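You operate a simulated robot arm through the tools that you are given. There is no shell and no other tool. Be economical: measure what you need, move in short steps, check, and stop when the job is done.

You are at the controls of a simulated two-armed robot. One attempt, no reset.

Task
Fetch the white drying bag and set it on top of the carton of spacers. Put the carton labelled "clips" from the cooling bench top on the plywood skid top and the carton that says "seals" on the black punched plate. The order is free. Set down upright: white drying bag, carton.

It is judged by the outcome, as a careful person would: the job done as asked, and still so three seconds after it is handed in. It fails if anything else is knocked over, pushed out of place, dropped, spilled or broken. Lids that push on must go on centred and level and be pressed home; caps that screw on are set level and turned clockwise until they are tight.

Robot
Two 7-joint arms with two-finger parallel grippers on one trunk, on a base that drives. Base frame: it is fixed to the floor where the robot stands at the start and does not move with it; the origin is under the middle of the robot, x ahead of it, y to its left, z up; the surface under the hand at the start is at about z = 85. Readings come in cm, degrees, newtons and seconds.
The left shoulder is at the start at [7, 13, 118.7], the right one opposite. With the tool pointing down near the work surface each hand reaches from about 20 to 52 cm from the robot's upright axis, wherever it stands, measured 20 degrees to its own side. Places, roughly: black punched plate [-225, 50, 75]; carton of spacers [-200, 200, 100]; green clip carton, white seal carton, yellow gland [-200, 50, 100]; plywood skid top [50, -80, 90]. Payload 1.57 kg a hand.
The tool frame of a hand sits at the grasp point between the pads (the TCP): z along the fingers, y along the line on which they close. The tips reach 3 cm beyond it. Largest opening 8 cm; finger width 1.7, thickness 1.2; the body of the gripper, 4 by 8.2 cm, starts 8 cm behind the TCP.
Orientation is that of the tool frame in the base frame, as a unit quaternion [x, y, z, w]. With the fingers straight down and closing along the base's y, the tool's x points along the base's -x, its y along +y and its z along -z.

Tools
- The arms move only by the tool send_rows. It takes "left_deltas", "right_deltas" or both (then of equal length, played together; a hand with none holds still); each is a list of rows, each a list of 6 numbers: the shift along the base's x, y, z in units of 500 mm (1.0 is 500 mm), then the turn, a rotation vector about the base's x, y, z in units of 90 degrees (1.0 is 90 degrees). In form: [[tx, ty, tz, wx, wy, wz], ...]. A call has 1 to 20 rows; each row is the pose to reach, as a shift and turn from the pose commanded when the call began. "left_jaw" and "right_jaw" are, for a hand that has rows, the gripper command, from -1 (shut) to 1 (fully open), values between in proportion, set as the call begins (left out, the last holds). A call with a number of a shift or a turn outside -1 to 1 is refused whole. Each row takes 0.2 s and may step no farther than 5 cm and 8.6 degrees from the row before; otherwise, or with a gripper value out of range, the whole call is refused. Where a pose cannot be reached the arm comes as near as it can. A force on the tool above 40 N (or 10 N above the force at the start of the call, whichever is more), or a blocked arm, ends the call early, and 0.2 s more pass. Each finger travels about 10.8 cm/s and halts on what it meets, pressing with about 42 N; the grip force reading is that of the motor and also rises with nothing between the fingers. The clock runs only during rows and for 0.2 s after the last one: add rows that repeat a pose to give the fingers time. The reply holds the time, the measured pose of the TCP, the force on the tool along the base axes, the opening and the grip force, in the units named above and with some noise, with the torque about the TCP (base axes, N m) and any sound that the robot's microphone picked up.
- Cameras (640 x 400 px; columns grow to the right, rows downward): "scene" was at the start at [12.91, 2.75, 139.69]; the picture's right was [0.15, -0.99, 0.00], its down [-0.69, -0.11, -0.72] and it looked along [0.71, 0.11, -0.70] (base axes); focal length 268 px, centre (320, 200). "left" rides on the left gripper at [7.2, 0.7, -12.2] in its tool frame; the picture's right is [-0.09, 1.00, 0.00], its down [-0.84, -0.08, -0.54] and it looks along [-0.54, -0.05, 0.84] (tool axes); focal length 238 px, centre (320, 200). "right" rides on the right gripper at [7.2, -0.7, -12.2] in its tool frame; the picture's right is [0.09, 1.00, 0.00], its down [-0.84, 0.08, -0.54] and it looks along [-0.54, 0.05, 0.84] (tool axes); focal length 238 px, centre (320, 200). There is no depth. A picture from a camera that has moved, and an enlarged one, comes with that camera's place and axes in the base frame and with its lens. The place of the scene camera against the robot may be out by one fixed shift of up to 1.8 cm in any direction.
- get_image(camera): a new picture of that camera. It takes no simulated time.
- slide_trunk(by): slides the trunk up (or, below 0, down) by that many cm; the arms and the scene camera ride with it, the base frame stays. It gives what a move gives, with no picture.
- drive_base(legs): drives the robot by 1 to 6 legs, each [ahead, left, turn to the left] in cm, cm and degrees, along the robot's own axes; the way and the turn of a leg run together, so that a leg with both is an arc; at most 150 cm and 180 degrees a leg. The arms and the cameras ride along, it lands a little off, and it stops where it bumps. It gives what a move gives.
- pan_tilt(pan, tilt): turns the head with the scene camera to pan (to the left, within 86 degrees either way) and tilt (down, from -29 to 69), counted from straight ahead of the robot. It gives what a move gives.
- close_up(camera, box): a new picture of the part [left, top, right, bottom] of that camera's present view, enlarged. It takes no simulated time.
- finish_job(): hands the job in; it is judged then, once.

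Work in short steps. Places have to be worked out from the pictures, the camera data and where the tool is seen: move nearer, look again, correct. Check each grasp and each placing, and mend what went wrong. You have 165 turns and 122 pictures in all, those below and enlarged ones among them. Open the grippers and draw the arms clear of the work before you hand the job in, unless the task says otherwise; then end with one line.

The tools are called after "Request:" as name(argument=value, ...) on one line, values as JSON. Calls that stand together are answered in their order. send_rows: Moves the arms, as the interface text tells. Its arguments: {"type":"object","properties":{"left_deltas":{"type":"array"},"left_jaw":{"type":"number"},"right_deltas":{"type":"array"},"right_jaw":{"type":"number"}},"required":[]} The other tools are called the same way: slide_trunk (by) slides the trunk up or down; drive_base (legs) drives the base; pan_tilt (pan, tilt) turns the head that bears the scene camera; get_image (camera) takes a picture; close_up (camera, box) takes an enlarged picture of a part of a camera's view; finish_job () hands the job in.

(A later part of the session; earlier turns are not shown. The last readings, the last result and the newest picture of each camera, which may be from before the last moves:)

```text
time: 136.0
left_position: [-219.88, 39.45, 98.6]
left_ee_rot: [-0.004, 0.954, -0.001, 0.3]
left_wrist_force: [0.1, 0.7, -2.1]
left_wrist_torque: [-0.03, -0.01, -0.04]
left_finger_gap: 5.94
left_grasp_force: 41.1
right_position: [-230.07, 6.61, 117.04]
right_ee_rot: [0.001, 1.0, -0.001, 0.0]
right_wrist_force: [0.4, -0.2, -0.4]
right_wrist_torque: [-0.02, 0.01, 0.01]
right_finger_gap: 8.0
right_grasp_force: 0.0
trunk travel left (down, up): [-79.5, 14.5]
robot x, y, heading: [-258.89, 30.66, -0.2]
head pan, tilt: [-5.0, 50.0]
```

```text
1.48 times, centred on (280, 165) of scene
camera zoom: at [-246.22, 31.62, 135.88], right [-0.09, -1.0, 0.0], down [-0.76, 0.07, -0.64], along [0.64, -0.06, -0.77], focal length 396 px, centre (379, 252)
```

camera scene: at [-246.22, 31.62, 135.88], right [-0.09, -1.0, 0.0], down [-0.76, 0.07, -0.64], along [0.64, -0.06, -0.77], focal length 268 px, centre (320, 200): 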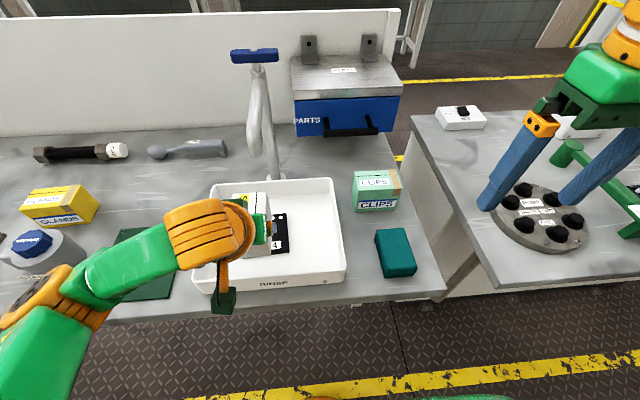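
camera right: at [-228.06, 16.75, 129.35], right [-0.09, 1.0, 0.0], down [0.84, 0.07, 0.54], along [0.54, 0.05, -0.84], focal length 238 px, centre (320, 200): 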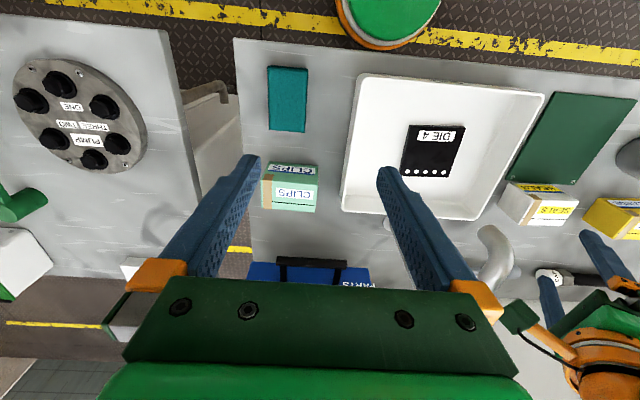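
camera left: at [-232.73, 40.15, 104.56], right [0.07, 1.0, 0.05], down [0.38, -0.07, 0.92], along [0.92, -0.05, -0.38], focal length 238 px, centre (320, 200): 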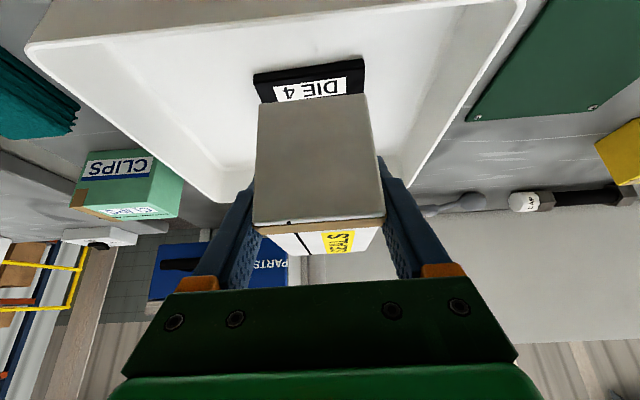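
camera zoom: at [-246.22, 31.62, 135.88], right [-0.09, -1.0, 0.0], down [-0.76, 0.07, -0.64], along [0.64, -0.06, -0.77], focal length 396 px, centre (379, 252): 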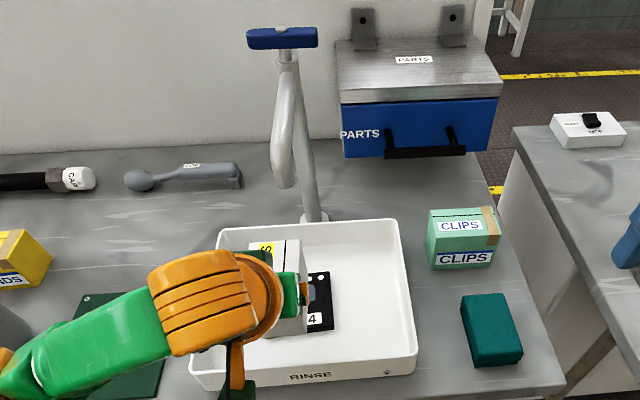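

The spout mouth is at about (−210, 38.5, 105), so the clearance is good. I'll lower inside the tray to TCP 94, then slide in over the plate.

Request:
send_rows(left_deltas=[[0, 0, -0.04, 0, 0, 0], [0, 0, -0.08, 0, 0, 0], [0.02, 0, -0.094, 0, 0, 0], [0.05, 0, -0.094, 0, 0, 0], [0.08, 0, -0.094, 0, 0, 0], [0.104, -0.002, -0.094, 0, 0, 0], [0.104, -0.002, -0.094, 0, 0, 0]])

Request:
get_image(camera="left")

Request:
close_up(camera="scene", box=[180, 30, 380, 300])

```text
time: 137.6
left_position: [-214.65, 39.04, 94.02]
left_ee_rot: [-0.003, 0.954, 0.0, 0.3]
left_wrist_force: [0.1, 0.0, -2.2]
left_wrist_torque: [0.0, 0.04, -0.02]
left_finger_gap: 5.98
left_grasp_force: 42.2
right_position: [-229.86, 6.29, 117.08]
right_ee_rot: [0.002, 1.0, 0.0, -0.001]
right_wrist_force: [0.1, 0.2, -0.2]
right_wrist_torque: [-0.03, 0.0, 0.02]
right_finger_gap: 8.01
right_grasp_force: 0.0
trunk travel left (down, up): [-79.5, 14.5]
robot x, y, heading: [-258.66, 30.24, -0.0]
head pan, tilt: [-5.0, 50.0]
```

```text
67 pictures are left
camera left: at [-227.53, 39.77, 99.92], right [0.07, 1.0, 0.05], down [0.38, -0.07, 0.92], along [0.92, -0.05, -0.38], focal length 238 px, centre (320, 200)
```

left: 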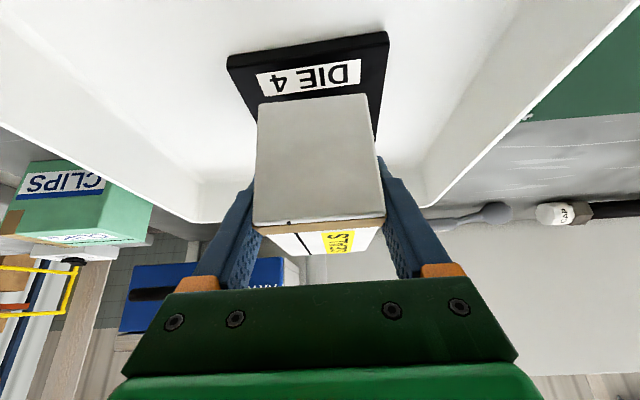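

```text
1.48 times, centred on (280, 165) of scene
camera zoom: at [-246.22, 31.26, 135.88], right [-0.09, -1.0, 0.0], down [-0.76, 0.07, -0.64], along [0.64, -0.06, -0.77], focal length 396 px, centre (379, 252)
```

zoom: 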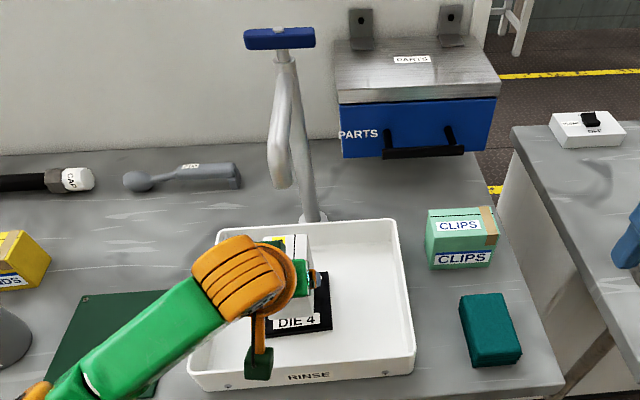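

The carton is centred over the plate. I'll lower gently until contact.

Request:
send_rows(left_deltas=[[0, 0, -0.02, 0, 0, 0], [0, 0, -0.04, 0, 0, 0], [0, 0, -0.05, 0, 0, 0], [0, 0, -0.05, 0, 0, 0]])

Request:
get_image(camera="left")

```text
time: 138.6
left_position: [-214.63, 39.13, 91.5]
left_ee_rot: [-0.002, 0.954, 0.0, 0.3]
left_wrist_force: [0.1, -0.4, -1.4]
left_wrist_torque: [0.0, 0.06, 0.02]
left_finger_gap: 5.95
left_grasp_force: 41.6
right_position: [-229.99, 6.36, 117.22]
right_ee_rot: [0.002, 1.0, 0.0, 0.001]
right_wrist_force: [0.2, -0.5, 0.8]
right_wrist_torque: [0.01, 0.0, 0.01]
right_finger_gap: 7.99
right_grasp_force: 0.1
trunk travel left (down, up): [-79.5, 14.5]
robot x, y, heading: [-258.55, 30.48, -0.0]
head pan, tilt: [-5.0, 50.0]
```

```text
65 pictures are left
camera left: at [-227.5, 39.84, 97.41], right [0.07, 1.0, 0.05], down [0.38, -0.07, 0.92], along [0.92, -0.05, -0.38], focal length 238 px, centre (320, 200)
```

left: 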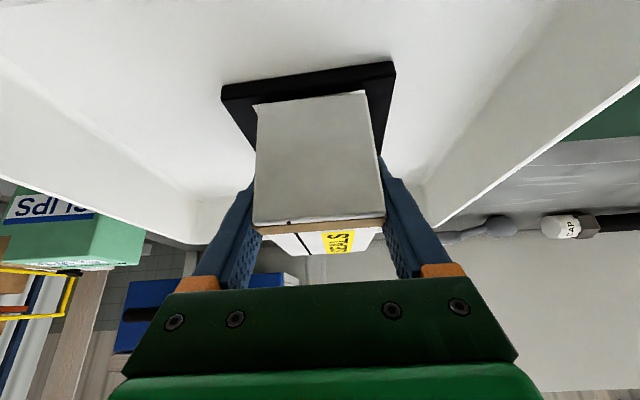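

Request:
send_rows(left_deltas=[[0, 0, -0.004, 0, 0, 0], [0, 0, -0.008, 0, 0, 0], [0, 0, -0.008, 0, 0, 0]])

```text
time: 139.4
left_position: [-214.8, 39.1, 91.14]
left_ee_rot: [-0.003, 0.954, 0.0, 0.3]
left_wrist_force: [0.0, 0.5, -2.1]
left_wrist_torque: [0.03, 0.05, 0.0]
left_finger_gap: 5.96
left_grasp_force: 41.8
right_position: [-230.01, 6.34, 117.08]
right_ee_rot: [0.001, 1.0, 0.0, 0.0]
right_wrist_force: [0.2, 0.6, 0.5]
right_wrist_torque: [0.03, 0.0, 0.01]
right_finger_gap: 8.01
right_grasp_force: 0.0
trunk travel left (down, up): [-79.5, 14.5]
robot x, y, heading: [-258.76, 30.93, -0.1]
head pan, tilt: [-5.0, 50.0]
```

There is still no contact, so I'll keep inching down.

Request:
send_rows(left_deltas=[[0, 0, -0.004, 0, 0, 0], [0, 0, -0.007, 0, 0, 0], [0, 0, -0.007, 0, 0, 0]])

Request:
send_rows(left_deltas=[[0, 0, -0.004, 0, 0, 0], [0, 0, -0.006, 0, 0, 0], [0, 0, -0.006, 0, 0, 0]])

```text
time: 140.2
left_position: [-214.67, 39.06, 90.97]
left_ee_rot: [-0.004, 0.953, 0.001, 0.303]
left_wrist_force: [3.9, 1.7, 13.4]
left_wrist_torque: [0.53, 0.3, -0.17]
left_finger_gap: 5.96
left_grasp_force: 41.9
right_position: [-230.14, 6.25, 117.13]
right_ee_rot: [0.002, 1.0, 0.001, 0.0]
right_wrist_force: [0.8, 0.0, -0.8]
right_wrist_torque: [-0.01, 0.02, 0.0]
right_finger_gap: 8.0
right_grasp_force: 0.1
trunk travel left (down, up): [-79.5, 14.5]
robot x, y, heading: [-258.63, 30.57, -0.3]
head pan, tilt: [-5.0, 50.0]
```

```text
time: 141.0
left_position: [-214.9, 39.2, 90.83]
left_ee_rot: [-0.002, 0.953, -0.001, 0.304]
left_wrist_force: [10.9, 2.8, 35.8]
left_wrist_torque: [0.14, 0.19, -0.09]
left_finger_gap: 5.96
left_grasp_force: 42.0
right_position: [-230.32, 6.31, 117.2]
right_ee_rot: [0.003, 1.0, 0.002, 0.002]
right_wrist_force: [0.0, -0.5, -0.2]
right_wrist_torque: [0.0, -0.01, -0.03]
right_finger_gap: 8.0
right_grasp_force: 0.1
trunk travel left (down, up): [-79.5, 14.5]
robot x, y, heading: [-258.86, 30.3, -0.3]
head pan, tilt: [-5.0, 50.0]
```

It is firmly down. I'll relax 0.25 cm, open, and draw back along the tool axis (up and back), clear of the spout.

Request:
send_rows(left_deltas=[[0, 0, 0.005, 0, 0, 0], [0, 0, 0.005, 0, 0, 0]])

Request:
send_rows(left_deltas=[[0, 0, 0, 0, 0, 0], [0, 0, 0, 0, 0, 0], [-0.02, 0, 0.028, 0, 0, 0], [-0.05, 0, 0.07, 0, 0, 0], [-0.09, 0, 0.13, 0, 0, 0], [-0.13, 0, 0.19, 0, 0, 0], [-0.16, 0, 0.25, 0, 0, 0]], left_jaw=1)

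Request:
get_image(camera="left")

Request:
close_up(camera="scene", box=[180, 60, 380, 300])

```text
time: 141.6
left_position: [-214.99, 39.09, 90.9]
left_ee_rot: [-0.003, 0.954, 0.0, 0.299]
left_wrist_force: [5.6, 1.4, 18.2]
left_wrist_torque: [-0.05, -0.72, 0.07]
left_finger_gap: 5.97
left_grasp_force: 41.7
right_position: [-230.14, 6.21, 117.03]
right_ee_rot: [0.001, 1.0, 0.0, 0.002]
right_wrist_force: [-0.9, 0.0, -0.2]
right_wrist_torque: [-0.03, -0.01, 0.0]
right_finger_gap: 8.01
right_grasp_force: 0.1
trunk travel left (down, up): [-79.5, 14.5]
robot x, y, heading: [-258.75, 30.54, -0.2]
head pan, tilt: [-5.0, 50.0]
```

```text
time: 143.2
left_position: [-222.76, 39.06, 103.27]
left_ee_rot: [-0.004, 0.954, 0.001, 0.3]
left_wrist_force: [0.4, 0.0, 0.7]
left_wrist_torque: [0.0, -0.01, -0.01]
left_finger_gap: 8.01
left_grasp_force: 0.0
right_position: [-230.06, 6.26, 116.94]
right_ee_rot: [0.002, 1.0, 0.001, 0.0]
right_wrist_force: [-0.6, 0.1, 0.3]
right_wrist_torque: [0.02, -0.01, 0.03]
right_finger_gap: 7.99
right_grasp_force: 0.1
trunk travel left (down, up): [-79.5, 14.5]
robot x, y, heading: [-258.84, 30.47, -0.3]
head pan, tilt: [-5.0, 50.0]
```

```text
64 pictures are left
camera left: at [-235.57, 39.69, 109.11], right [0.07, 1.0, 0.05], down [0.38, -0.07, 0.92], along [0.92, -0.04, -0.38], focal length 238 px, centre (320, 200)
```

left: 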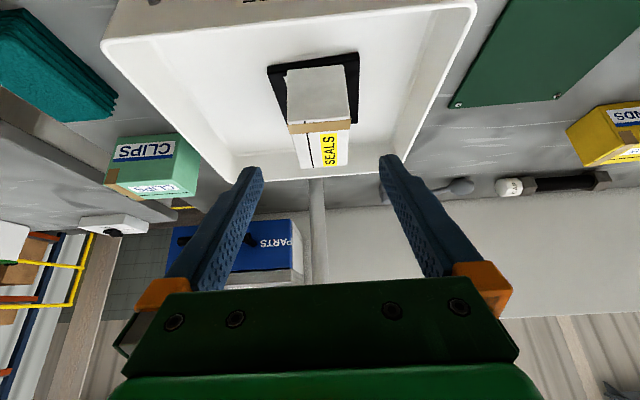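

```text
1.67 times, centred on (280, 180) of scene
camera zoom: at [-246.35, 31.16, 135.89], right [-0.09, -1.0, 0.0], down [-0.76, 0.07, -0.64], along [0.64, -0.06, -0.77], focal length 446 px, centre (387, 233)
```

zoom: 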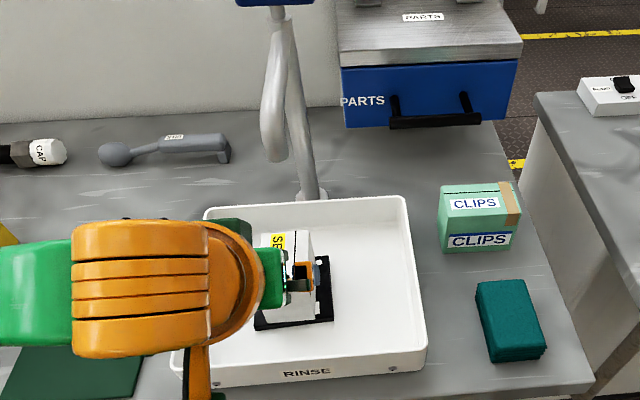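

SEALS stands on the plate. I'll straighten the left hand and pull it clear, then look at CLIPS with the right camera.

Request:
send_rows(left_deltas=[[-0.03, 0.02, 0.05, 0, 0.08, 0], [-0.06, 0.04, 0.1, 0, 0.16, 0], [-0.06, 0.06, 0.15, 0, 0.24, 0], [-0.06, 0.08, 0.18, 0, 0.32, 0], [-0.06, 0.1, 0.2, 0, 0.389, 0]])

Request:
close_up(camera="right", box=[220, 80, 520, 268])

Request:
close_up(camera="scene", box=[200, 150, 440, 300])

```text
time: 144.4
left_position: [-225.84, 44.1, 113.3]
left_ee_rot: [-0.002, 1.0, 0.0, -0.001]
left_wrist_force: [-0.1, -0.8, 0.8]
left_wrist_torque: [0.03, 0.03, 0.01]
left_finger_gap: 8.01
left_grasp_force: 0.1
right_position: [-230.1, 6.37, 117.19]
right_ee_rot: [0.002, 1.0, 0.0, 0.001]
right_wrist_force: [-0.9, 0.1, 0.4]
right_wrist_torque: [0.02, 0.01, 0.01]
right_finger_gap: 8.01
right_grasp_force: 0.0
trunk travel left (down, up): [-79.5, 14.5]
robot x, y, heading: [-259.08, 30.69, -0.3]
head pan, tilt: [-5.0, 50.0]
```

```text
2.13 times, centred on (370, 174) of right
camera zoom: at [-237.19, 5.73, 129.35], right [-0.09, 1.0, 0.0], down [0.84, 0.07, 0.54], along [0.54, 0.05, -0.84], focal length 507 px, centre (214, 255)
```

zoom: 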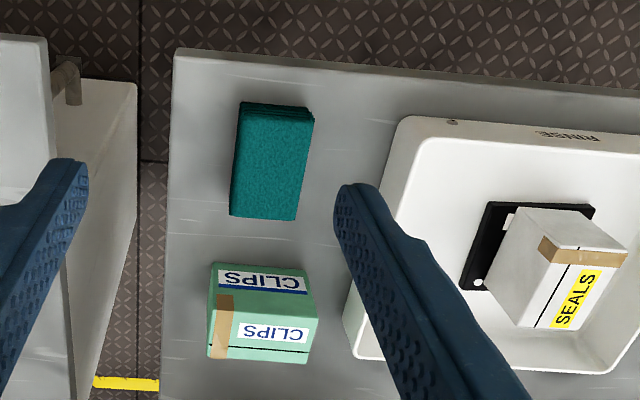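

```text
2.67 times, centred on (320, 225) of scene
camera zoom: at [-246.28, 31.25, 135.89], right [-0.09, -1.0, 0.0], down [-0.76, 0.07, -0.64], along [0.64, -0.06, -0.77], focal length 714 px, centre (320, 133)
```

zoom: 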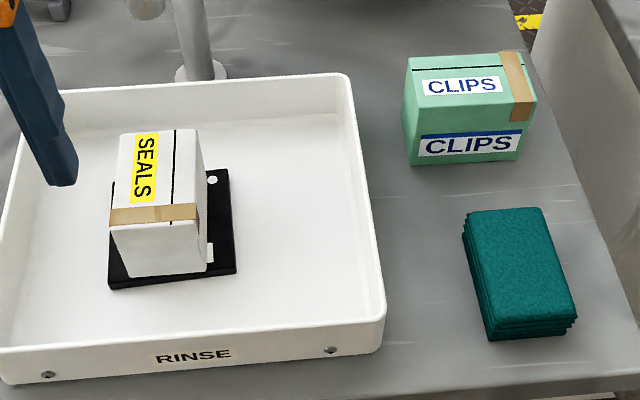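

CLIPS is at about (−204, 13.4). I'll pull the left hand further back, away from the tap, then drive in so the right hand can reach it.

Request:
send_rows(left_deltas=[[-0.04, 0.04, 0.05, 0, 0, 0], [-0.08, 0.08, 0.1, 0, 0, 0], [-0.12, 0.12, 0.14, 0, 0, 0], [-0.12, 0.12, 0.14, 0, 0, 0]])

Request:
drive_base(legs=[[7.5, -7, 0]])

```text
time: 145.4
left_position: [-231.75, 50.03, 120.14]
left_ee_rot: [-0.002, 1.0, 0.0, -0.001]
left_wrist_force: [-0.1, -0.5, 0.0]
left_wrist_torque: [0.01, 0.01, 0.01]
left_finger_gap: 7.98
left_grasp_force: 0.0
right_position: [-230.05, 6.23, 117.07]
right_ee_rot: [0.001, 1.0, 0.0, 0.001]
right_wrist_force: [0.6, 0.0, -0.5]
right_wrist_torque: [-0.01, -0.01, 0.01]
right_finger_gap: 8.0
right_grasp_force: 0.1
trunk travel left (down, up): [-79.5, 14.5]
robot x, y, heading: [-258.29, 30.44, -0.2]
head pan, tilt: [-5.0, 50.0]
```

```text
time: 146.6
left_position: [-224.7, 43.36, 120.18]
left_ee_rot: [-0.003, 1.0, -0.001, 0.001]
left_wrist_force: [-0.5, -0.7, 0.6]
left_wrist_torque: [-0.03, -0.04, -0.01]
left_finger_gap: 8.0
left_grasp_force: 0.0
right_position: [-222.78, -0.32, 117.1]
right_ee_rot: [0.001, 1.0, -0.001, 0.002]
right_wrist_force: [-0.3, 0.7, 1.0]
right_wrist_torque: [-0.02, -0.03, -0.01]
right_finger_gap: 8.01
right_grasp_force: 0.0
trunk travel left (down, up): [-79.5, 14.5]
robot x, y, heading: [-251.01, 23.41, -0.1]
head pan, tilt: [-5.0, 50.0]
```

I'll move the right hand over CLIPS, turning −90° on the way.

Request:
send_rows(right_deltas=[[0.03, 0.03, 0, 0, 0, -0.09], [0.06, 0.06, 0, 0, 0, -0.18], [0.1, 0.09, 0, 0, 0, -0.27], [0.14, 0.12, 0, 0, 0, -0.36], [0.18, 0.15, 0, 0, 0, -0.45], [0.22, 0.18, -0.02, 0, 0, -0.54], [0.26, 0.2, -0.06, 0, 0, -0.63], [0.3, 0.22, -0.1, 0, 0, -0.72], [0.33, 0.24, -0.14, 0, 0, -0.81], [0.36, 0.26, -0.18, 0, 0, -0.9], [0.372, 0.274, -0.22, 0, 0, -0.99], [0.372, 0.274, -0.22, 0, 0, -0.99]])

Request:
get_image(camera="right")

```text
time: 149.2
left_position: [-224.42, 43.03, 120.07]
left_ee_rot: [-0.004, 1.0, 0.0, 0.0]
left_wrist_force: [-0.3, 0.3, -0.1]
left_wrist_torque: [0.03, -0.03, 0.02]
left_finger_gap: 8.0
left_grasp_force: 0.0
right_position: [-204.26, 13.02, 105.91]
right_ee_rot: [0.703, 0.711, -0.001, 0.0]
right_wrist_force: [0.5, -0.5, 0.6]
right_wrist_torque: [0.02, 0.0, -0.03]
right_finger_gap: 8.01
right_grasp_force: 0.1
right hand out of reach, approached as far as the arm can: row 11, 12
trunk travel left (down, up): [-79.5, 14.5]
robot x, y, heading: [-251.05, 23.26, -0.1]
head pan, tilt: [-5.0, 50.0]
```

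```text
60 pictures are left
camera right: at [-205.02, 20.16, 118.26], right [0.99, 0.1, 0.0], down [0.09, -0.84, 0.54], along [0.06, -0.54, -0.84], focal length 238 px, centre (320, 200)
```

right: 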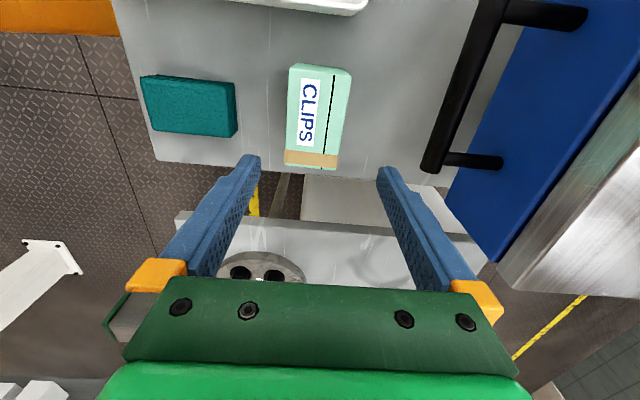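

CLIPS spans x −207.9..−201.6, so 6.2 cm across, with its centre at (−204.7, 13). I'll go down part way to check the reach.

Request:
send_rows(right_deltas=[[-0.008, 0, -0.06, 0, 0, 0], [-0.008, 0, -0.12, 0, 0, 0], [-0.008, 0, -0.18, 0, 0, 0], [-0.008, 0, -0.22, 0, 0, 0], [-0.008, 0, -0.22, 0, 0, 0]])

Request:
get_image(camera="right")

```text
time: 150.2
left_position: [-224.63, 43.19, 120.24]
left_ee_rot: [-0.003, 1.0, 0.001, 0.0]
left_wrist_force: [1.0, -0.1, 0.2]
left_wrist_torque: [0.01, -0.01, 0.02]
left_finger_gap: 8.03
left_grasp_force: 0.1
right_position: [-203.25, 13.24, 96.02]
right_ee_rot: [0.702, 0.712, 0.0, 0.003]
right_wrist_force: [-3.9, 1.4, 6.0]
right_wrist_torque: [0.41, 0.19, -0.15]
right_finger_gap: 8.01
right_grasp_force: 0.0
right hand out of reach, approached as far as the arm can: row 1, 2, 3, 4, 5
trunk travel left (down, up): [-79.5, 14.5]
robot x, y, heading: [-251.04, 23.26, -0.2]
head pan, tilt: [-5.0, 50.0]
stopped in row 5 (right hand): the force on the tool passed its limit at 70 N (the readings are from after the stop); the commanded pose is now the measured one
```

```text
59 pictures are left
camera right: at [-204.03, 20.55, 108.27], right [0.99, 0.11, 0.0], down [0.09, -0.83, 0.54], along [0.06, -0.54, -0.84], focal length 238 px, centre (320, 200)
```

right: 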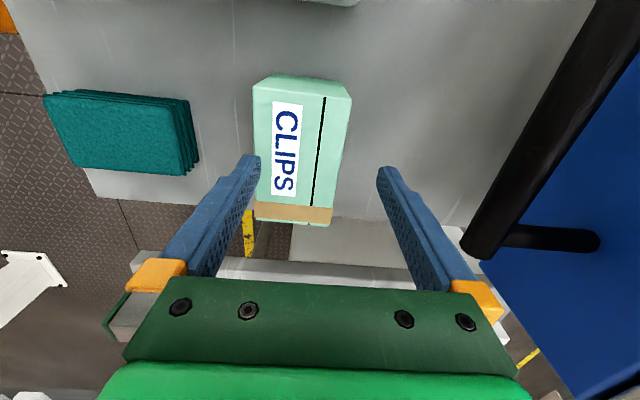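

A force stop: the arm drifted +x at a joint limit, and a finger probably touched the carton edge. I'll raise and inspect.

Request:
send_rows(right_deltas=[[0, 0, 0.04, 0, 0, 0], [-0.01, 0, 0.1, 0, 0, 0], [-0.02, 0, 0.16, 0, 0, 0]])

Request:
get_image(camera="right")

Request:
pan_tilt(pan=-20, tilt=45)

Request:
get_image(camera="scene")

```text
time: 151.0
left_position: [-224.37, 43.06, 120.15]
left_ee_rot: [-0.004, 1.0, 0.001, -0.001]
left_wrist_force: [-0.4, 0.1, -0.7]
left_wrist_torque: [0.01, 0.01, 0.03]
left_finger_gap: 8.0
left_grasp_force: 0.1
right_position: [-203.9, 13.24, 103.93]
right_ee_rot: [0.703, 0.712, 0.001, 0.002]
right_wrist_force: [0.1, 0.8, -0.6]
right_wrist_torque: [-0.01, -0.01, 0.02]
right_finger_gap: 7.98
right_grasp_force: 0.1
trunk travel left (down, up): [-79.5, 14.5]
robot x, y, heading: [-250.76, 23.45, 0.2]
head pan, tilt: [-5.0, 50.0]
```

```text
58 pictures are left
camera right: at [-204.61, 20.46, 116.19], right [0.99, 0.11, 0.0], down [0.09, -0.83, 0.54], along [0.06, -0.54, -0.84], focal length 238 px, centre (320, 200)
```

right: 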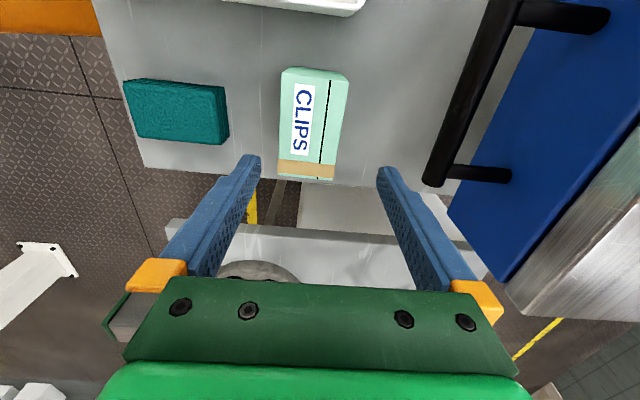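

```text
time: 151.8
left_position: [-224.23, 43.0, 120.1]
left_ee_rot: [-0.004, 1.0, 0.001, -0.001]
left_wrist_force: [-0.7, 0.1, -0.7]
left_wrist_torque: [0.01, -0.02, -0.02]
left_finger_gap: 8.02
left_grasp_force: 0.0
right_position: [-203.78, 13.24, 103.83]
right_ee_rot: [0.703, 0.712, 0.0, 0.001]
right_wrist_force: [-0.4, -0.1, -0.3]
right_wrist_torque: [0.01, 0.04, -0.02]
right_finger_gap: 8.01
right_grasp_force: 0.1
trunk travel left (down, up): [-79.5, 14.5]
robot x, y, heading: [-250.93, 23.53, -0.1]
head pan, tilt: [-20.0, 45.0]
```

```text
57 pictures are left
camera scene: at [-238.78, 22.13, 136.57], right [-0.34, -0.94, 0.0], down [-0.66, 0.24, -0.71], along [0.66, -0.24, -0.71], focal length 268 px, centre (320, 200)
```

scene: 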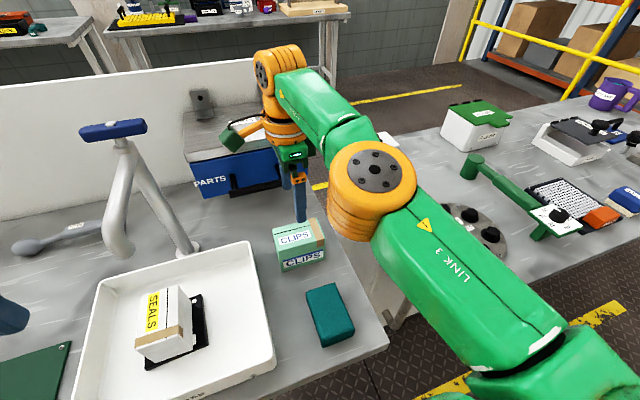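

CLIPS is unmoved. The top is at z ≈ 92.7, with the centre at (−204.7, 13.3). I'll pull the hand in 2 cm and drive 2 cm ahead, to match the pose that worked for the left arm.

Request:
send_rows(right_deltas=[[-0.02, 0, 0, 0, 0, 0], [-0.056, 0, 0, 0, 0, 0], [-0.056, 0, 0, 0, 0, 0]])

Request:
drive_base(legs=[[2, 0, 0]])

```text
time: 152.6
left_position: [-224.4, 43.02, 120.14]
left_ee_rot: [-0.003, 1.0, 0.001, -0.001]
left_wrist_force: [0.0, 0.2, 0.7]
left_wrist_torque: [-0.01, -0.01, 0.01]
left_finger_gap: 8.01
left_grasp_force: 0.1
right_position: [-204.04, 13.34, 104.11]
right_ee_rot: [0.702, 0.712, -0.001, 0.002]
right_wrist_force: [0.3, 0.0, -0.6]
right_wrist_torque: [0.02, 0.02, -0.02]
right_finger_gap: 7.99
right_grasp_force: 0.1
right hand out of reach, approached as far as the arm can: row 1, 2, 3
trunk travel left (down, up): [-79.5, 14.5]
robot x, y, heading: [-250.81, 23.62, -0.2]
head pan, tilt: [-20.0, 45.0]
```

```text
time: 153.4
left_position: [-222.76, 42.96, 120.23]
left_ee_rot: [-0.004, 1.0, 0.0, 0.001]
left_wrist_force: [-0.8, 0.2, -0.4]
left_wrist_torque: [0.04, -0.02, 0.03]
left_finger_gap: 7.99
left_grasp_force: 0.1
right_position: [-202.42, 13.36, 104.19]
right_ee_rot: [0.703, 0.712, 0.0, 0.003]
right_wrist_force: [-0.9, -0.6, -0.4]
right_wrist_torque: [0.01, -0.07, 0.02]
right_finger_gap: 8.01
right_grasp_force: 0.0
trunk travel left (down, up): [-79.5, 14.5]
robot x, y, heading: [-249.51, 23.41, 0.1]
head pan, tilt: [-20.0, 45.0]
```

The right arm is at a joint limit in this pose, while the left arm handled the mirrored grasp well. I'll withdraw the right hand and use the left for CLIPS.

Request:
send_rows(right_deltas=[[0, -0.014, 0.04, 0, 0, 0.09], [-0.02, -0.034, 0.08, 0, 0, 0.18], [-0.05, -0.054, 0.12, 0, 0, 0.27], [-0.09, -0.074, 0.16, 0, 0, 0.36], [-0.13, -0.094, 0.2, 0, 0, 0.45], [-0.17, -0.114, 0.24, 0, 0, 0.54], [-0.21, -0.144, 0.26, 0, 0, 0.63], [-0.25, -0.174, 0.26, 0, 0, 0.72], [-0.29, -0.204, 0.26, 0, 0, 0.81], [-0.33, -0.234, 0.26, 0, 0, 0.9], [-0.372, -0.264, 0.26, 0, 0, 0.98], [-0.372, -0.264, 0.26, 0, 0, 0.98]])

Request:
get_image(camera="scene")

```text
time: 156.0
left_position: [-222.3, 43.19, 120.07]
left_ee_rot: [-0.003, 1.0, 0.001, -0.001]
left_wrist_force: [0.2, 0.5, 0.4]
left_wrist_torque: [-0.02, 0.0, 0.02]
left_finger_gap: 7.99
left_grasp_force: 0.0
right_position: [-220.71, 0.18, 117.03]
right_ee_rot: [0.007, 1.0, 0.001, 0.001]
right_wrist_force: [0.4, -0.5, 0.1]
right_wrist_torque: [-0.01, 0.0, -0.01]
right_finger_gap: 7.97
right_grasp_force: 0.0
right hand out of reach, approached as far as the arm can: row 3, 4
trunk travel left (down, up): [-79.5, 14.5]
robot x, y, heading: [-249.2, 23.65, -0.0]
head pan, tilt: [-20.0, 45.0]
```

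```text
56 pictures are left
camera scene: at [-236.8, 22.16, 136.58], right [-0.34, -0.94, 0.0], down [-0.66, 0.24, -0.71], along [0.66, -0.24, -0.71], focal length 268 px, centre (320, 200)
```

scene: 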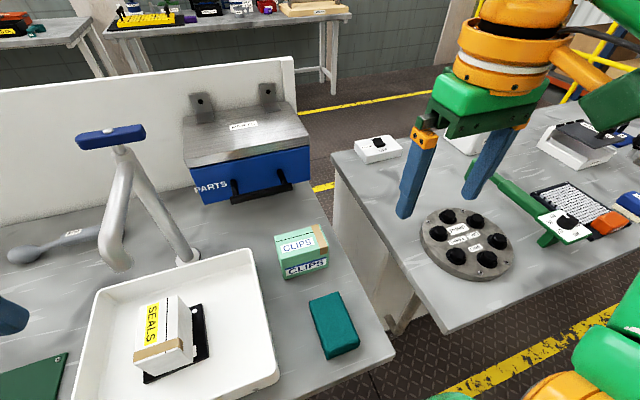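

CLIPS is unchanged. I'll strafe right 19 cm so that CLIPS sits in the left hand's working spot.

Request:
drive_base(legs=[[-1, -19.5, 0]])

Request:
get_image(camera="left")

```text
time: 157.5
left_position: [-223.47, 23.75, 120.08]
left_ee_rot: [-0.004, 1.0, -0.001, 0.0]
left_wrist_force: [0.6, 1.3, -0.8]
left_wrist_torque: [-0.03, 0.02, 0.0]
left_finger_gap: 8.01
left_grasp_force: 0.0
right_position: [-221.73, -19.06, 117.15]
right_ee_rot: [0.009, 1.0, -0.001, 0.001]
right_wrist_force: [-0.7, 0.7, 0.4]
right_wrist_torque: [0.0, -0.05, -0.01]
right_finger_gap: 7.98
right_grasp_force: 0.0
trunk travel left (down, up): [-79.5, 14.5]
robot x, y, heading: [-250.17, 3.5, 0.5]
head pan, tilt: [-20.0, 45.0]
```

```text
55 pictures are left
camera left: at [-230.55, 24.47, 132.23], right [0.08, 1.0, 0.0], down [0.84, -0.07, 0.54], along [0.54, -0.05, -0.84], focal length 238 px, centre (320, 200)
```

left: 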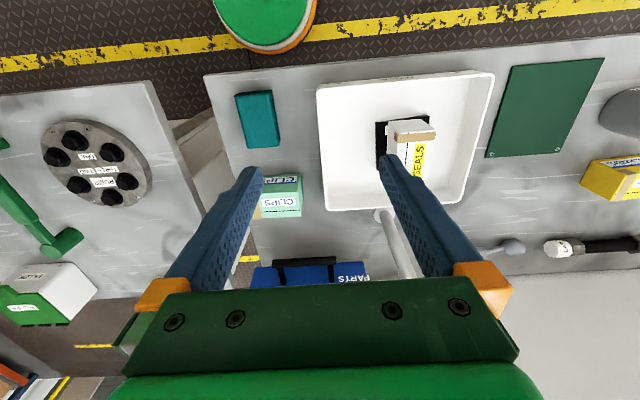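

I'll move the left hand over CLIPS with yaw +90°, going down to z ≈ 105.

Request:
send_rows(left_deltas=[[0.0, -0.01, 0, 0, 0, 0.09], [0.03, -0.03, 0, 0, 0, 0.18], [0.07, -0.05, 0, 0, 0, 0.27], [0.11, -0.07, -0.02, 0, 0, 0.36], [0.15, -0.09, -0.04, 0, 0, 0.45], [0.2, -0.11, -0.07, 0, 0, 0.54], [0.25, -0.14, -0.11, 0, 0, 0.63], [0.29, -0.16, -0.15, 0, 0, 0.72], [0.33, -0.18, -0.2, 0, 0, 0.81], [0.36, -0.2, -0.25, 0, 0, 0.9], [0.375, -0.209, -0.3, 0, 0, 0.995], [0.375, -0.209, -0.3, 0, 0, 0.995]], left_jaw=1)

Request:
get_image(camera="left")

```text
time: 160.1
left_position: [-204.78, 13.11, 105.14]
left_ee_rot: [0.708, -0.706, 0.001, 0.001]
left_wrist_force: [0.9, -0.1, 1.0]
left_wrist_torque: [-0.02, 0.03, -0.01]
left_finger_gap: 8.0
left_grasp_force: 0.0
right_position: [-221.68, -19.46, 117.03]
right_ee_rot: [0.01, 1.0, 0.002, 0.003]
right_wrist_force: [0.2, 0.2, 0.1]
right_wrist_torque: [-0.01, 0.03, 0.01]
right_finger_gap: 8.0
right_grasp_force: 0.0
trunk travel left (down, up): [-79.5, 14.5]
robot x, y, heading: [-249.82, 3.85, -0.1]
head pan, tilt: [-20.0, 45.0]
```

```text
54 pictures are left
camera left: at [-205.4, 6.0, 117.31], right [-1.0, 0.09, 0.0], down [0.08, 0.84, 0.54], along [0.05, 0.54, -0.84], focal length 238 px, centre (320, 200)
```

left: 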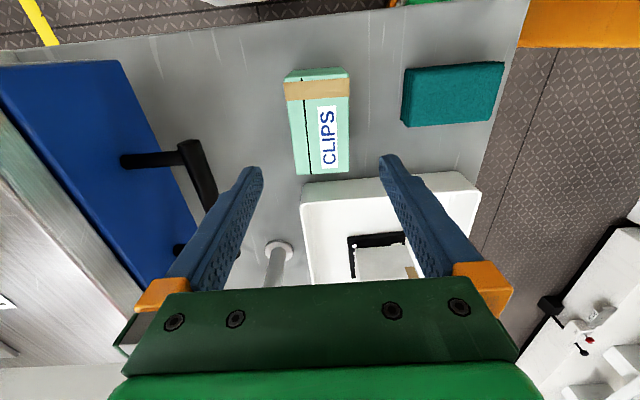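

CLIPS is centred exactly under the hand at (−204.8, 13.1). I'll go down to z ≈ 97 to check for drift.

Request:
send_rows(left_deltas=[[0, 0, -0.05, 0, 0, 0], [0, 0, -0.1, 0, 0, 0], [0, 0, -0.16, 0, 0, 0], [0, 0, -0.16, 0, 0, 0]])

```text
time: 161.1
left_position: [-204.72, 12.82, 97.21]
left_ee_rot: [-0.707, 0.707, 0.0, -0.002]
left_wrist_force: [0.3, 0.6, 0.8]
left_wrist_torque: [0.03, 0.0, 0.05]
left_finger_gap: 7.96
left_grasp_force: 0.0
right_position: [-221.68, -19.46, 117.15]
right_ee_rot: [0.009, 1.0, 0.0, 0.002]
right_wrist_force: [0.6, -0.6, 0.2]
right_wrist_torque: [0.01, -0.01, 0.0]
right_finger_gap: 8.01
right_grasp_force: 0.2
trunk travel left (down, up): [-79.5, 14.5]
robot x, y, heading: [-250.41, 3.51, -0.1]
head pan, tilt: [-20.0, 45.0]
```

No drift. I'll go down to 89.2 and close.

Request:
send_rows(left_deltas=[[0, 0.004, -0.05, 0, 0, 0], [0, 0.004, -0.1, 0, 0, 0], [0, 0.004, -0.15, 0, 0, 0], [0, 0.004, -0.16, 0, 0, 0], [0, 0.004, -0.16, 0, 0, 0]])

Request:
send_rows(left_deltas=[[0, 0, 0, 0, 0, 0], [0, 0, 0, 0, 0, 0], [0, 0, 0, 0, 0, 0]], left_jaw=-1)

Request:
send_rows(left_deltas=[[0, 0, 0.01, 0, 0, 0], [0, 0, 0.03, 0, 0, 0], [0, 0, 0.06, 0, 0, 0], [0, 0, 0.1, 0, 0, 0], [0, 0, 0.14, 0, 0, 0]])

Request:
get_image(camera="left")

```text
time: 162.3
left_position: [-204.73, 13.13, 89.1]
left_ee_rot: [-0.707, 0.707, 0.0, -0.001]
left_wrist_force: [-0.7, 0.4, -0.4]
left_wrist_torque: [-0.02, -0.05, 0.01]
left_finger_gap: 8.0
left_grasp_force: 0.0
right_position: [-221.67, -19.4, 117.15]
right_ee_rot: [0.009, 1.0, 0.001, 0.002]
right_wrist_force: [0.9, -0.3, 1.2]
right_wrist_torque: [0.03, 0.05, -0.01]
right_finger_gap: 7.99
right_grasp_force: 0.2
trunk travel left (down, up): [-79.5, 14.5]
robot x, y, heading: [-250.46, 3.63, 0.1]
head pan, tilt: [-20.0, 45.0]
```

```text
time: 163.1
left_position: [-204.71, 13.14, 89.04]
left_ee_rot: [-0.707, 0.707, 0.0, -0.001]
left_wrist_force: [0.0, -1.2, -0.1]
left_wrist_torque: [-0.06, -0.02, -0.03]
left_finger_gap: 5.98
left_grasp_force: 41.8
right_position: [-221.69, -19.54, 117.12]
right_ee_rot: [0.008, 1.0, 0.001, 0.002]
right_wrist_force: [0.2, -0.5, 0.0]
right_wrist_torque: [0.0, 0.0, 0.02]
right_finger_gap: 7.99
right_grasp_force: 0.0
trunk travel left (down, up): [-79.5, 14.5]
robot x, y, heading: [-250.13, 3.96, 0.1]
head pan, tilt: [-20.0, 45.0]
```

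```text
time: 164.3
left_position: [-204.7, 13.27, 96.03]
left_ee_rot: [-0.707, 0.707, 0.0, 0.0]
left_wrist_force: [-0.3, -0.5, -1.8]
left_wrist_torque: [-0.03, -0.02, -0.02]
left_finger_gap: 5.97
left_grasp_force: 41.9
right_position: [-221.74, -19.43, 117.23]
right_ee_rot: [0.009, 1.0, 0.001, 0.002]
right_wrist_force: [0.3, 0.7, 0.2]
right_wrist_torque: [0.0, -0.01, 0.01]
right_finger_gap: 7.98
right_grasp_force: 0.0
trunk travel left (down, up): [-79.5, 14.5]
robot x, y, heading: [-250.18, 3.39, -0.1]
head pan, tilt: [-20.0, 45.0]
```

```text
53 pictures are left
camera left: at [-205.33, 6.12, 108.27], right [-1.0, 0.09, 0.0], down [0.08, 0.84, 0.54], along [0.05, 0.54, -0.84], focal length 238 px, centre (320, 200)
```

left: 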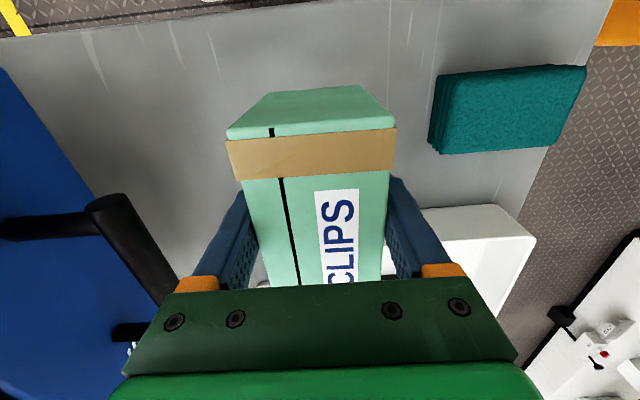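

CLIPS is held (bottom at TCP − 4.05). I'll lift straight up, then draw back while turning to yaw 0.

Request:
send_rows(left_deltas=[[0, 0, 0.05, 0, 0, 0], [0, 0, 0.11, 0, 0, 0], [0, 0, 0.17, 0, 0, 0], [-0.01, 0, 0.23, 0, 0, 0], [-0.03, 0.005, 0.29, 0, 0, -0.08], [-0.06, 0.01, 0.34, 0, 0, -0.17], [-0.09, 0.02, 0.38, 0, 0, -0.26], [-0.12, 0.03, 0.38, 0, 0, -0.35], [-0.15, 0.04, 0.38, 0, 0, -0.44], [-0.18, 0.05, 0.38, 0, 0, -0.53], [-0.21, 0.06, 0.38, 0, 0, -0.62], [-0.24, 0.07, 0.38, 0, 0, -0.71], [-0.27, 0.08, 0.38, 0, 0, -0.8], [-0.29, 0.09, 0.38, 0, 0, -0.89], [-0.31, 0.1, 0.38, 0, 0, -0.98]])

Request:
drive_base(legs=[[-28, 0, 0]])

Request:
pan_tilt(pan=5, tilt=40)

Request:
get_image(camera="scene")

```text
time: 167.5
left_position: [-220.22, 18.19, 115.07]
left_ee_rot: [-0.015, 1.0, 0.002, -0.002]
left_wrist_force: [-1.2, 0.9, -2.9]
left_wrist_torque: [0.0, -0.02, 0.01]
left_finger_gap: 6.0
left_grasp_force: 41.6
right_position: [-221.65, -19.39, 117.29]
right_ee_rot: [0.008, 1.0, 0.002, 0.002]
right_wrist_force: [0.6, 0.2, -0.1]
right_wrist_torque: [0.03, -0.02, -0.01]
right_finger_gap: 8.02
right_grasp_force: 0.1
trunk travel left (down, up): [-79.5, 14.5]
robot x, y, heading: [-250.31, 3.86, 0.1]
head pan, tilt: [-20.0, 45.0]
```

```text
time: 169.5
left_position: [-248.0, 18.21, 115.08]
left_ee_rot: [-0.016, 1.0, 0.0, -0.002]
left_wrist_force: [0.0, -0.7, -1.7]
left_wrist_torque: [0.0, 0.0, 0.01]
left_finger_gap: 5.98
left_grasp_force: 41.9
right_position: [-249.5, -19.41, 117.14]
right_ee_rot: [0.009, 1.0, 0.001, 0.001]
right_wrist_force: [0.0, -0.2, 0.1]
right_wrist_torque: [-0.02, 0.02, -0.01]
right_finger_gap: 8.02
right_grasp_force: 0.0
trunk travel left (down, up): [-79.5, 14.5]
robot x, y, heading: [-278.41, 3.86, -0.0]
head pan, tilt: [-20.0, 45.0]
```

```text
time: 170.4
left_position: [-248.3, 18.25, 115.01]
left_ee_rot: [-0.016, 1.0, 0.0, -0.001]
left_wrist_force: [0.7, -0.6, -2.1]
left_wrist_torque: [0.01, -0.02, 0.01]
left_finger_gap: 5.95
left_grasp_force: 42.5
right_position: [-249.69, -19.39, 117.13]
right_ee_rot: [0.008, 1.0, 0.0, 0.002]
right_wrist_force: [0.6, 0.3, 0.4]
right_wrist_torque: [-0.01, -0.03, 0.01]
right_finger_gap: 8.0
right_grasp_force: 0.1
trunk travel left (down, up): [-79.5, 14.5]
robot x, y, heading: [-277.97, 4.05, 0.0]
head pan, tilt: [5.0, 40.0]
```

```text
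52 pictures are left
camera scene: at [-265.05, 6.04, 137.31], right [0.09, -1.0, 0.0], down [-0.64, -0.05, -0.77], along [0.76, 0.07, -0.64], focal length 268 px, centre (320, 200)
```

scene: 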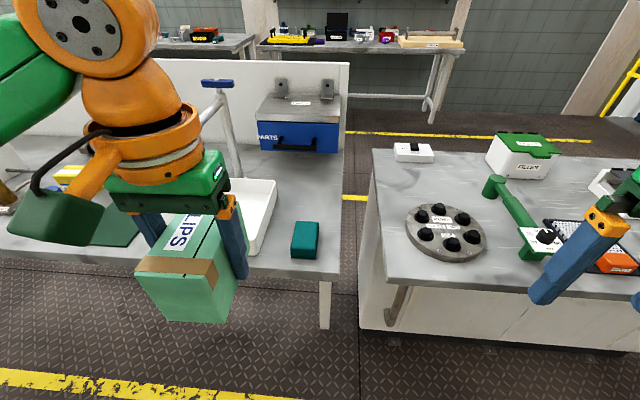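

CLIPS is in hand. I'll go back by the known way: strafe to y ≈ 307, pass through the gap, and return along the aisle.

Request:
drive_base(legs=[[0, 150, 0], [0, 152, 0]])

Request:
pan_tilt(pan=0, tilt=30)

Request:
get_image(camera="scene")

```text
refused: 152 is not a number from -150 to 150
```

```text
time: 171.1
left_position: [-248.26, 18.28, 115.14]
left_ee_rot: [-0.016, 1.0, 0.002, -0.001]
left_wrist_force: [0.4, -0.5, -2.9]
left_wrist_torque: [0.01, 0.0, 0.02]
left_finger_gap: 5.98
left_grasp_force: 41.6
right_position: [-249.73, -19.4, 117.14]
right_ee_rot: [0.009, 1.0, 0.001, 0.001]
right_wrist_force: [-0.1, -0.6, -0.5]
right_wrist_torque: [0.02, -0.03, 0.02]
right_finger_gap: 7.98
right_grasp_force: 0.0
trunk travel left (down, up): [-79.5, 14.5]
robot x, y, heading: [-278.48, 3.6, -0.0]
head pan, tilt: [0.0, 30.0]
```

```text
51 pictures are left
camera scene: at [-264.42, 5.3, 138.83], right [0.0, -1.0, 0.0], down [-0.5, 0.0, -0.87], along [0.87, 0.0, -0.5], focal length 268 px, centre (320, 200)
```

scene: 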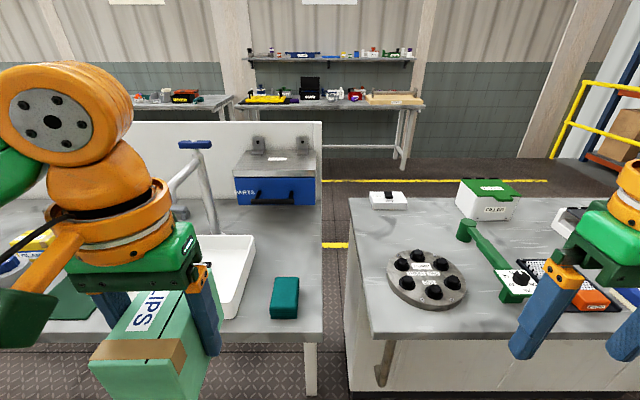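

The leg limit is 150, so I'll split the way.

Request:
drive_base(legs=[[0, 150, 0], [0, 145, 0], [0, 8, 0]])

Request:
get_image(camera="scene")

```text
time: 186.1
left_position: [-248.94, 321.79, 115.21]
left_ee_rot: [-0.016, 1.0, 0.004, -0.001]
left_wrist_force: [0.2, -0.4, -2.1]
left_wrist_torque: [0.06, 0.02, 0.01]
left_finger_gap: 5.99
left_grasp_force: 42.2
right_position: [-250.4, 284.14, 116.94]
right_ee_rot: [0.009, 1.0, 0.003, 0.0]
right_wrist_force: [0.0, -0.7, -0.6]
right_wrist_torque: [0.06, -0.04, -0.03]
right_finger_gap: 7.98
right_grasp_force: 0.1
trunk travel left (down, up): [-79.5, 14.5]
robot x, y, heading: [-279.14, 308.45, 0.2]
head pan, tilt: [0.0, 30.0]
```

```text
50 pictures are left
camera scene: at [-265.18, 308.76, 138.83], right [0.0, -1.0, -0.01], down [-0.5, 0.01, -0.87], along [0.87, 0.0, -0.5], focal length 268 px, centre (320, 200)
```

scene: 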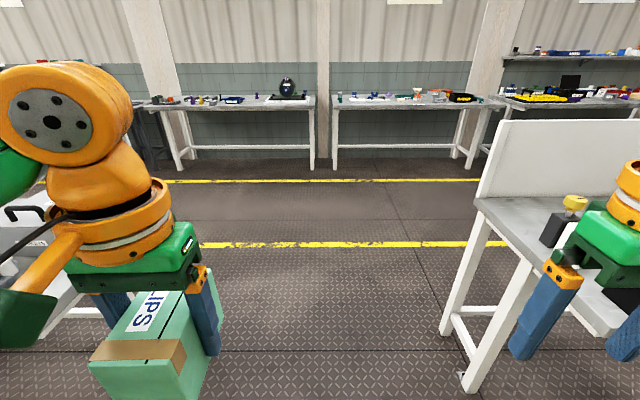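

The gap ahead is clear. I'll drive through it.

Request:
drive_base(legs=[[110, -3, 0], [110, 0, 0], [0, -150, 0], [0, -120, 0]])

Request:
pan_tilt(pan=-45, tilt=25)

Request:
get_image(camera="scene")

```text
time: 209.6
left_position: [-34.5, 47.76, 114.98]
left_ee_rot: [0.0, 1.0, 0.0, -0.002]
left_wrist_force: [-0.6, -0.1, -1.3]
left_wrist_torque: [-0.01, -0.01, 0.01]
left_finger_gap: 5.97
left_grasp_force: 41.7
right_position: [-37.04, 10.21, 117.16]
right_ee_rot: [0.024, 1.0, 0.0, 0.001]
right_wrist_force: [-0.2, 0.1, -0.6]
right_wrist_torque: [0.0, -0.01, 0.01]
right_finger_gap: 8.01
right_grasp_force: 0.1
trunk travel left (down, up): [-79.5, 14.5]
robot x, y, heading: [-64.91, 34.28, -1.5]
head pan, tilt: [0.0, 30.0]
```

```text
time: 210.8
left_position: [-34.44, 47.77, 114.98]
left_ee_rot: [-0.001, 1.0, 0.002, -0.001]
left_wrist_force: [0.2, 0.3, -3.4]
left_wrist_torque: [-0.03, -0.02, -0.02]
left_finger_gap: 5.94
left_grasp_force: 42.0
right_position: [-37.02, 10.22, 117.21]
right_ee_rot: [0.023, 1.0, 0.001, 0.001]
right_wrist_force: [-0.2, -0.2, 0.0]
right_wrist_torque: [-0.01, 0.0, 0.02]
right_finger_gap: 7.97
right_grasp_force: 0.0
trunk travel left (down, up): [-79.5, 14.5]
robot x, y, heading: [-64.97, 34.36, -1.8]
head pan, tilt: [-45.0, 25.0]
```

```text
49 pictures are left
camera scene: at [-53.86, 28.9, 139.63], right [-0.73, -0.69, 0.0], down [-0.29, 0.31, -0.91], along [0.62, -0.66, -0.42], focal length 268 px, centre (320, 200)
```

scene: 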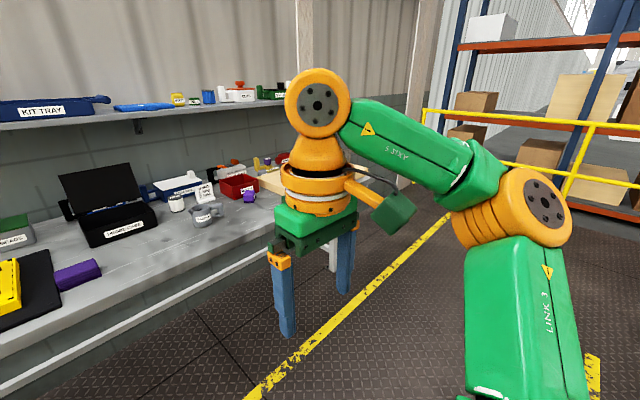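

I'll strafe right toward the skid and straighten the heading.

Request:
drive_base(legs=[[0, -100, 1.8]])

Request:
pan_tilt(pan=0, tilt=25)

Request:
get_image(camera="scene")

```text
time: 216.0
left_position: [-36.36, -51.55, 115.15]
left_ee_rot: [-0.016, 1.0, 0.0, -0.001]
left_wrist_force: [-0.3, 0.0, -1.7]
left_wrist_torque: [0.02, -0.03, -0.01]
left_finger_gap: 5.94
left_grasp_force: 42.0
right_position: [-37.91, -89.1, 117.06]
right_ee_rot: [0.009, 1.0, 0.0, 0.0]
right_wrist_force: [-0.7, 0.3, -0.3]
right_wrist_torque: [-0.04, -0.01, 0.01]
right_finger_gap: 8.0
right_grasp_force: 0.1
trunk travel left (down, up): [-79.5, 14.5]
robot x, y, heading: [-66.49, -65.71, 0.1]
head pan, tilt: [-45.0, 25.0]
```

```text
time: 217.1
left_position: [-36.5, -51.64, 115.04]
left_ee_rot: [-0.016, 1.0, 0.001, -0.001]
left_wrist_force: [0.4, 0.0, -2.0]
left_wrist_torque: [0.03, 0.0, 0.03]
left_finger_gap: 5.97
left_grasp_force: 41.9
right_position: [-37.89, -89.23, 117.16]
right_ee_rot: [0.009, 1.0, 0.001, 0.0]
right_wrist_force: [-0.4, -0.5, 0.0]
right_wrist_torque: [-0.03, 0.0, -0.01]
right_finger_gap: 8.02
right_grasp_force: 0.0
trunk travel left (down, up): [-79.5, 14.5]
robot x, y, heading: [-66.52, -65.92, 0.1]
head pan, tilt: [0.0, 25.0]
```

```text
48 pictures are left
camera scene: at [-52.5, -64.5, 139.63], right [0.0, -1.0, 0.0], down [-0.42, 0.0, -0.91], along [0.91, 0.0, -0.42], focal length 268 px, centre (320, 200)
```

scene: 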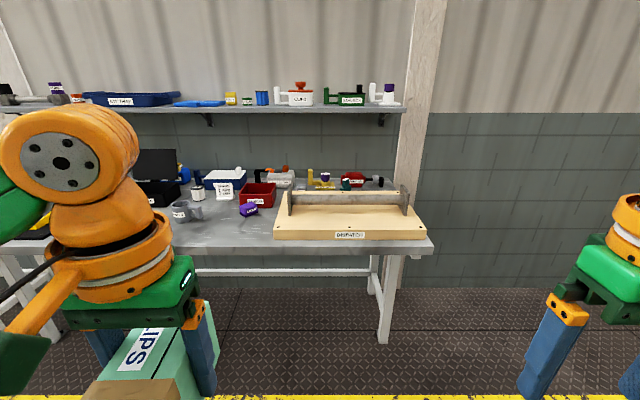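

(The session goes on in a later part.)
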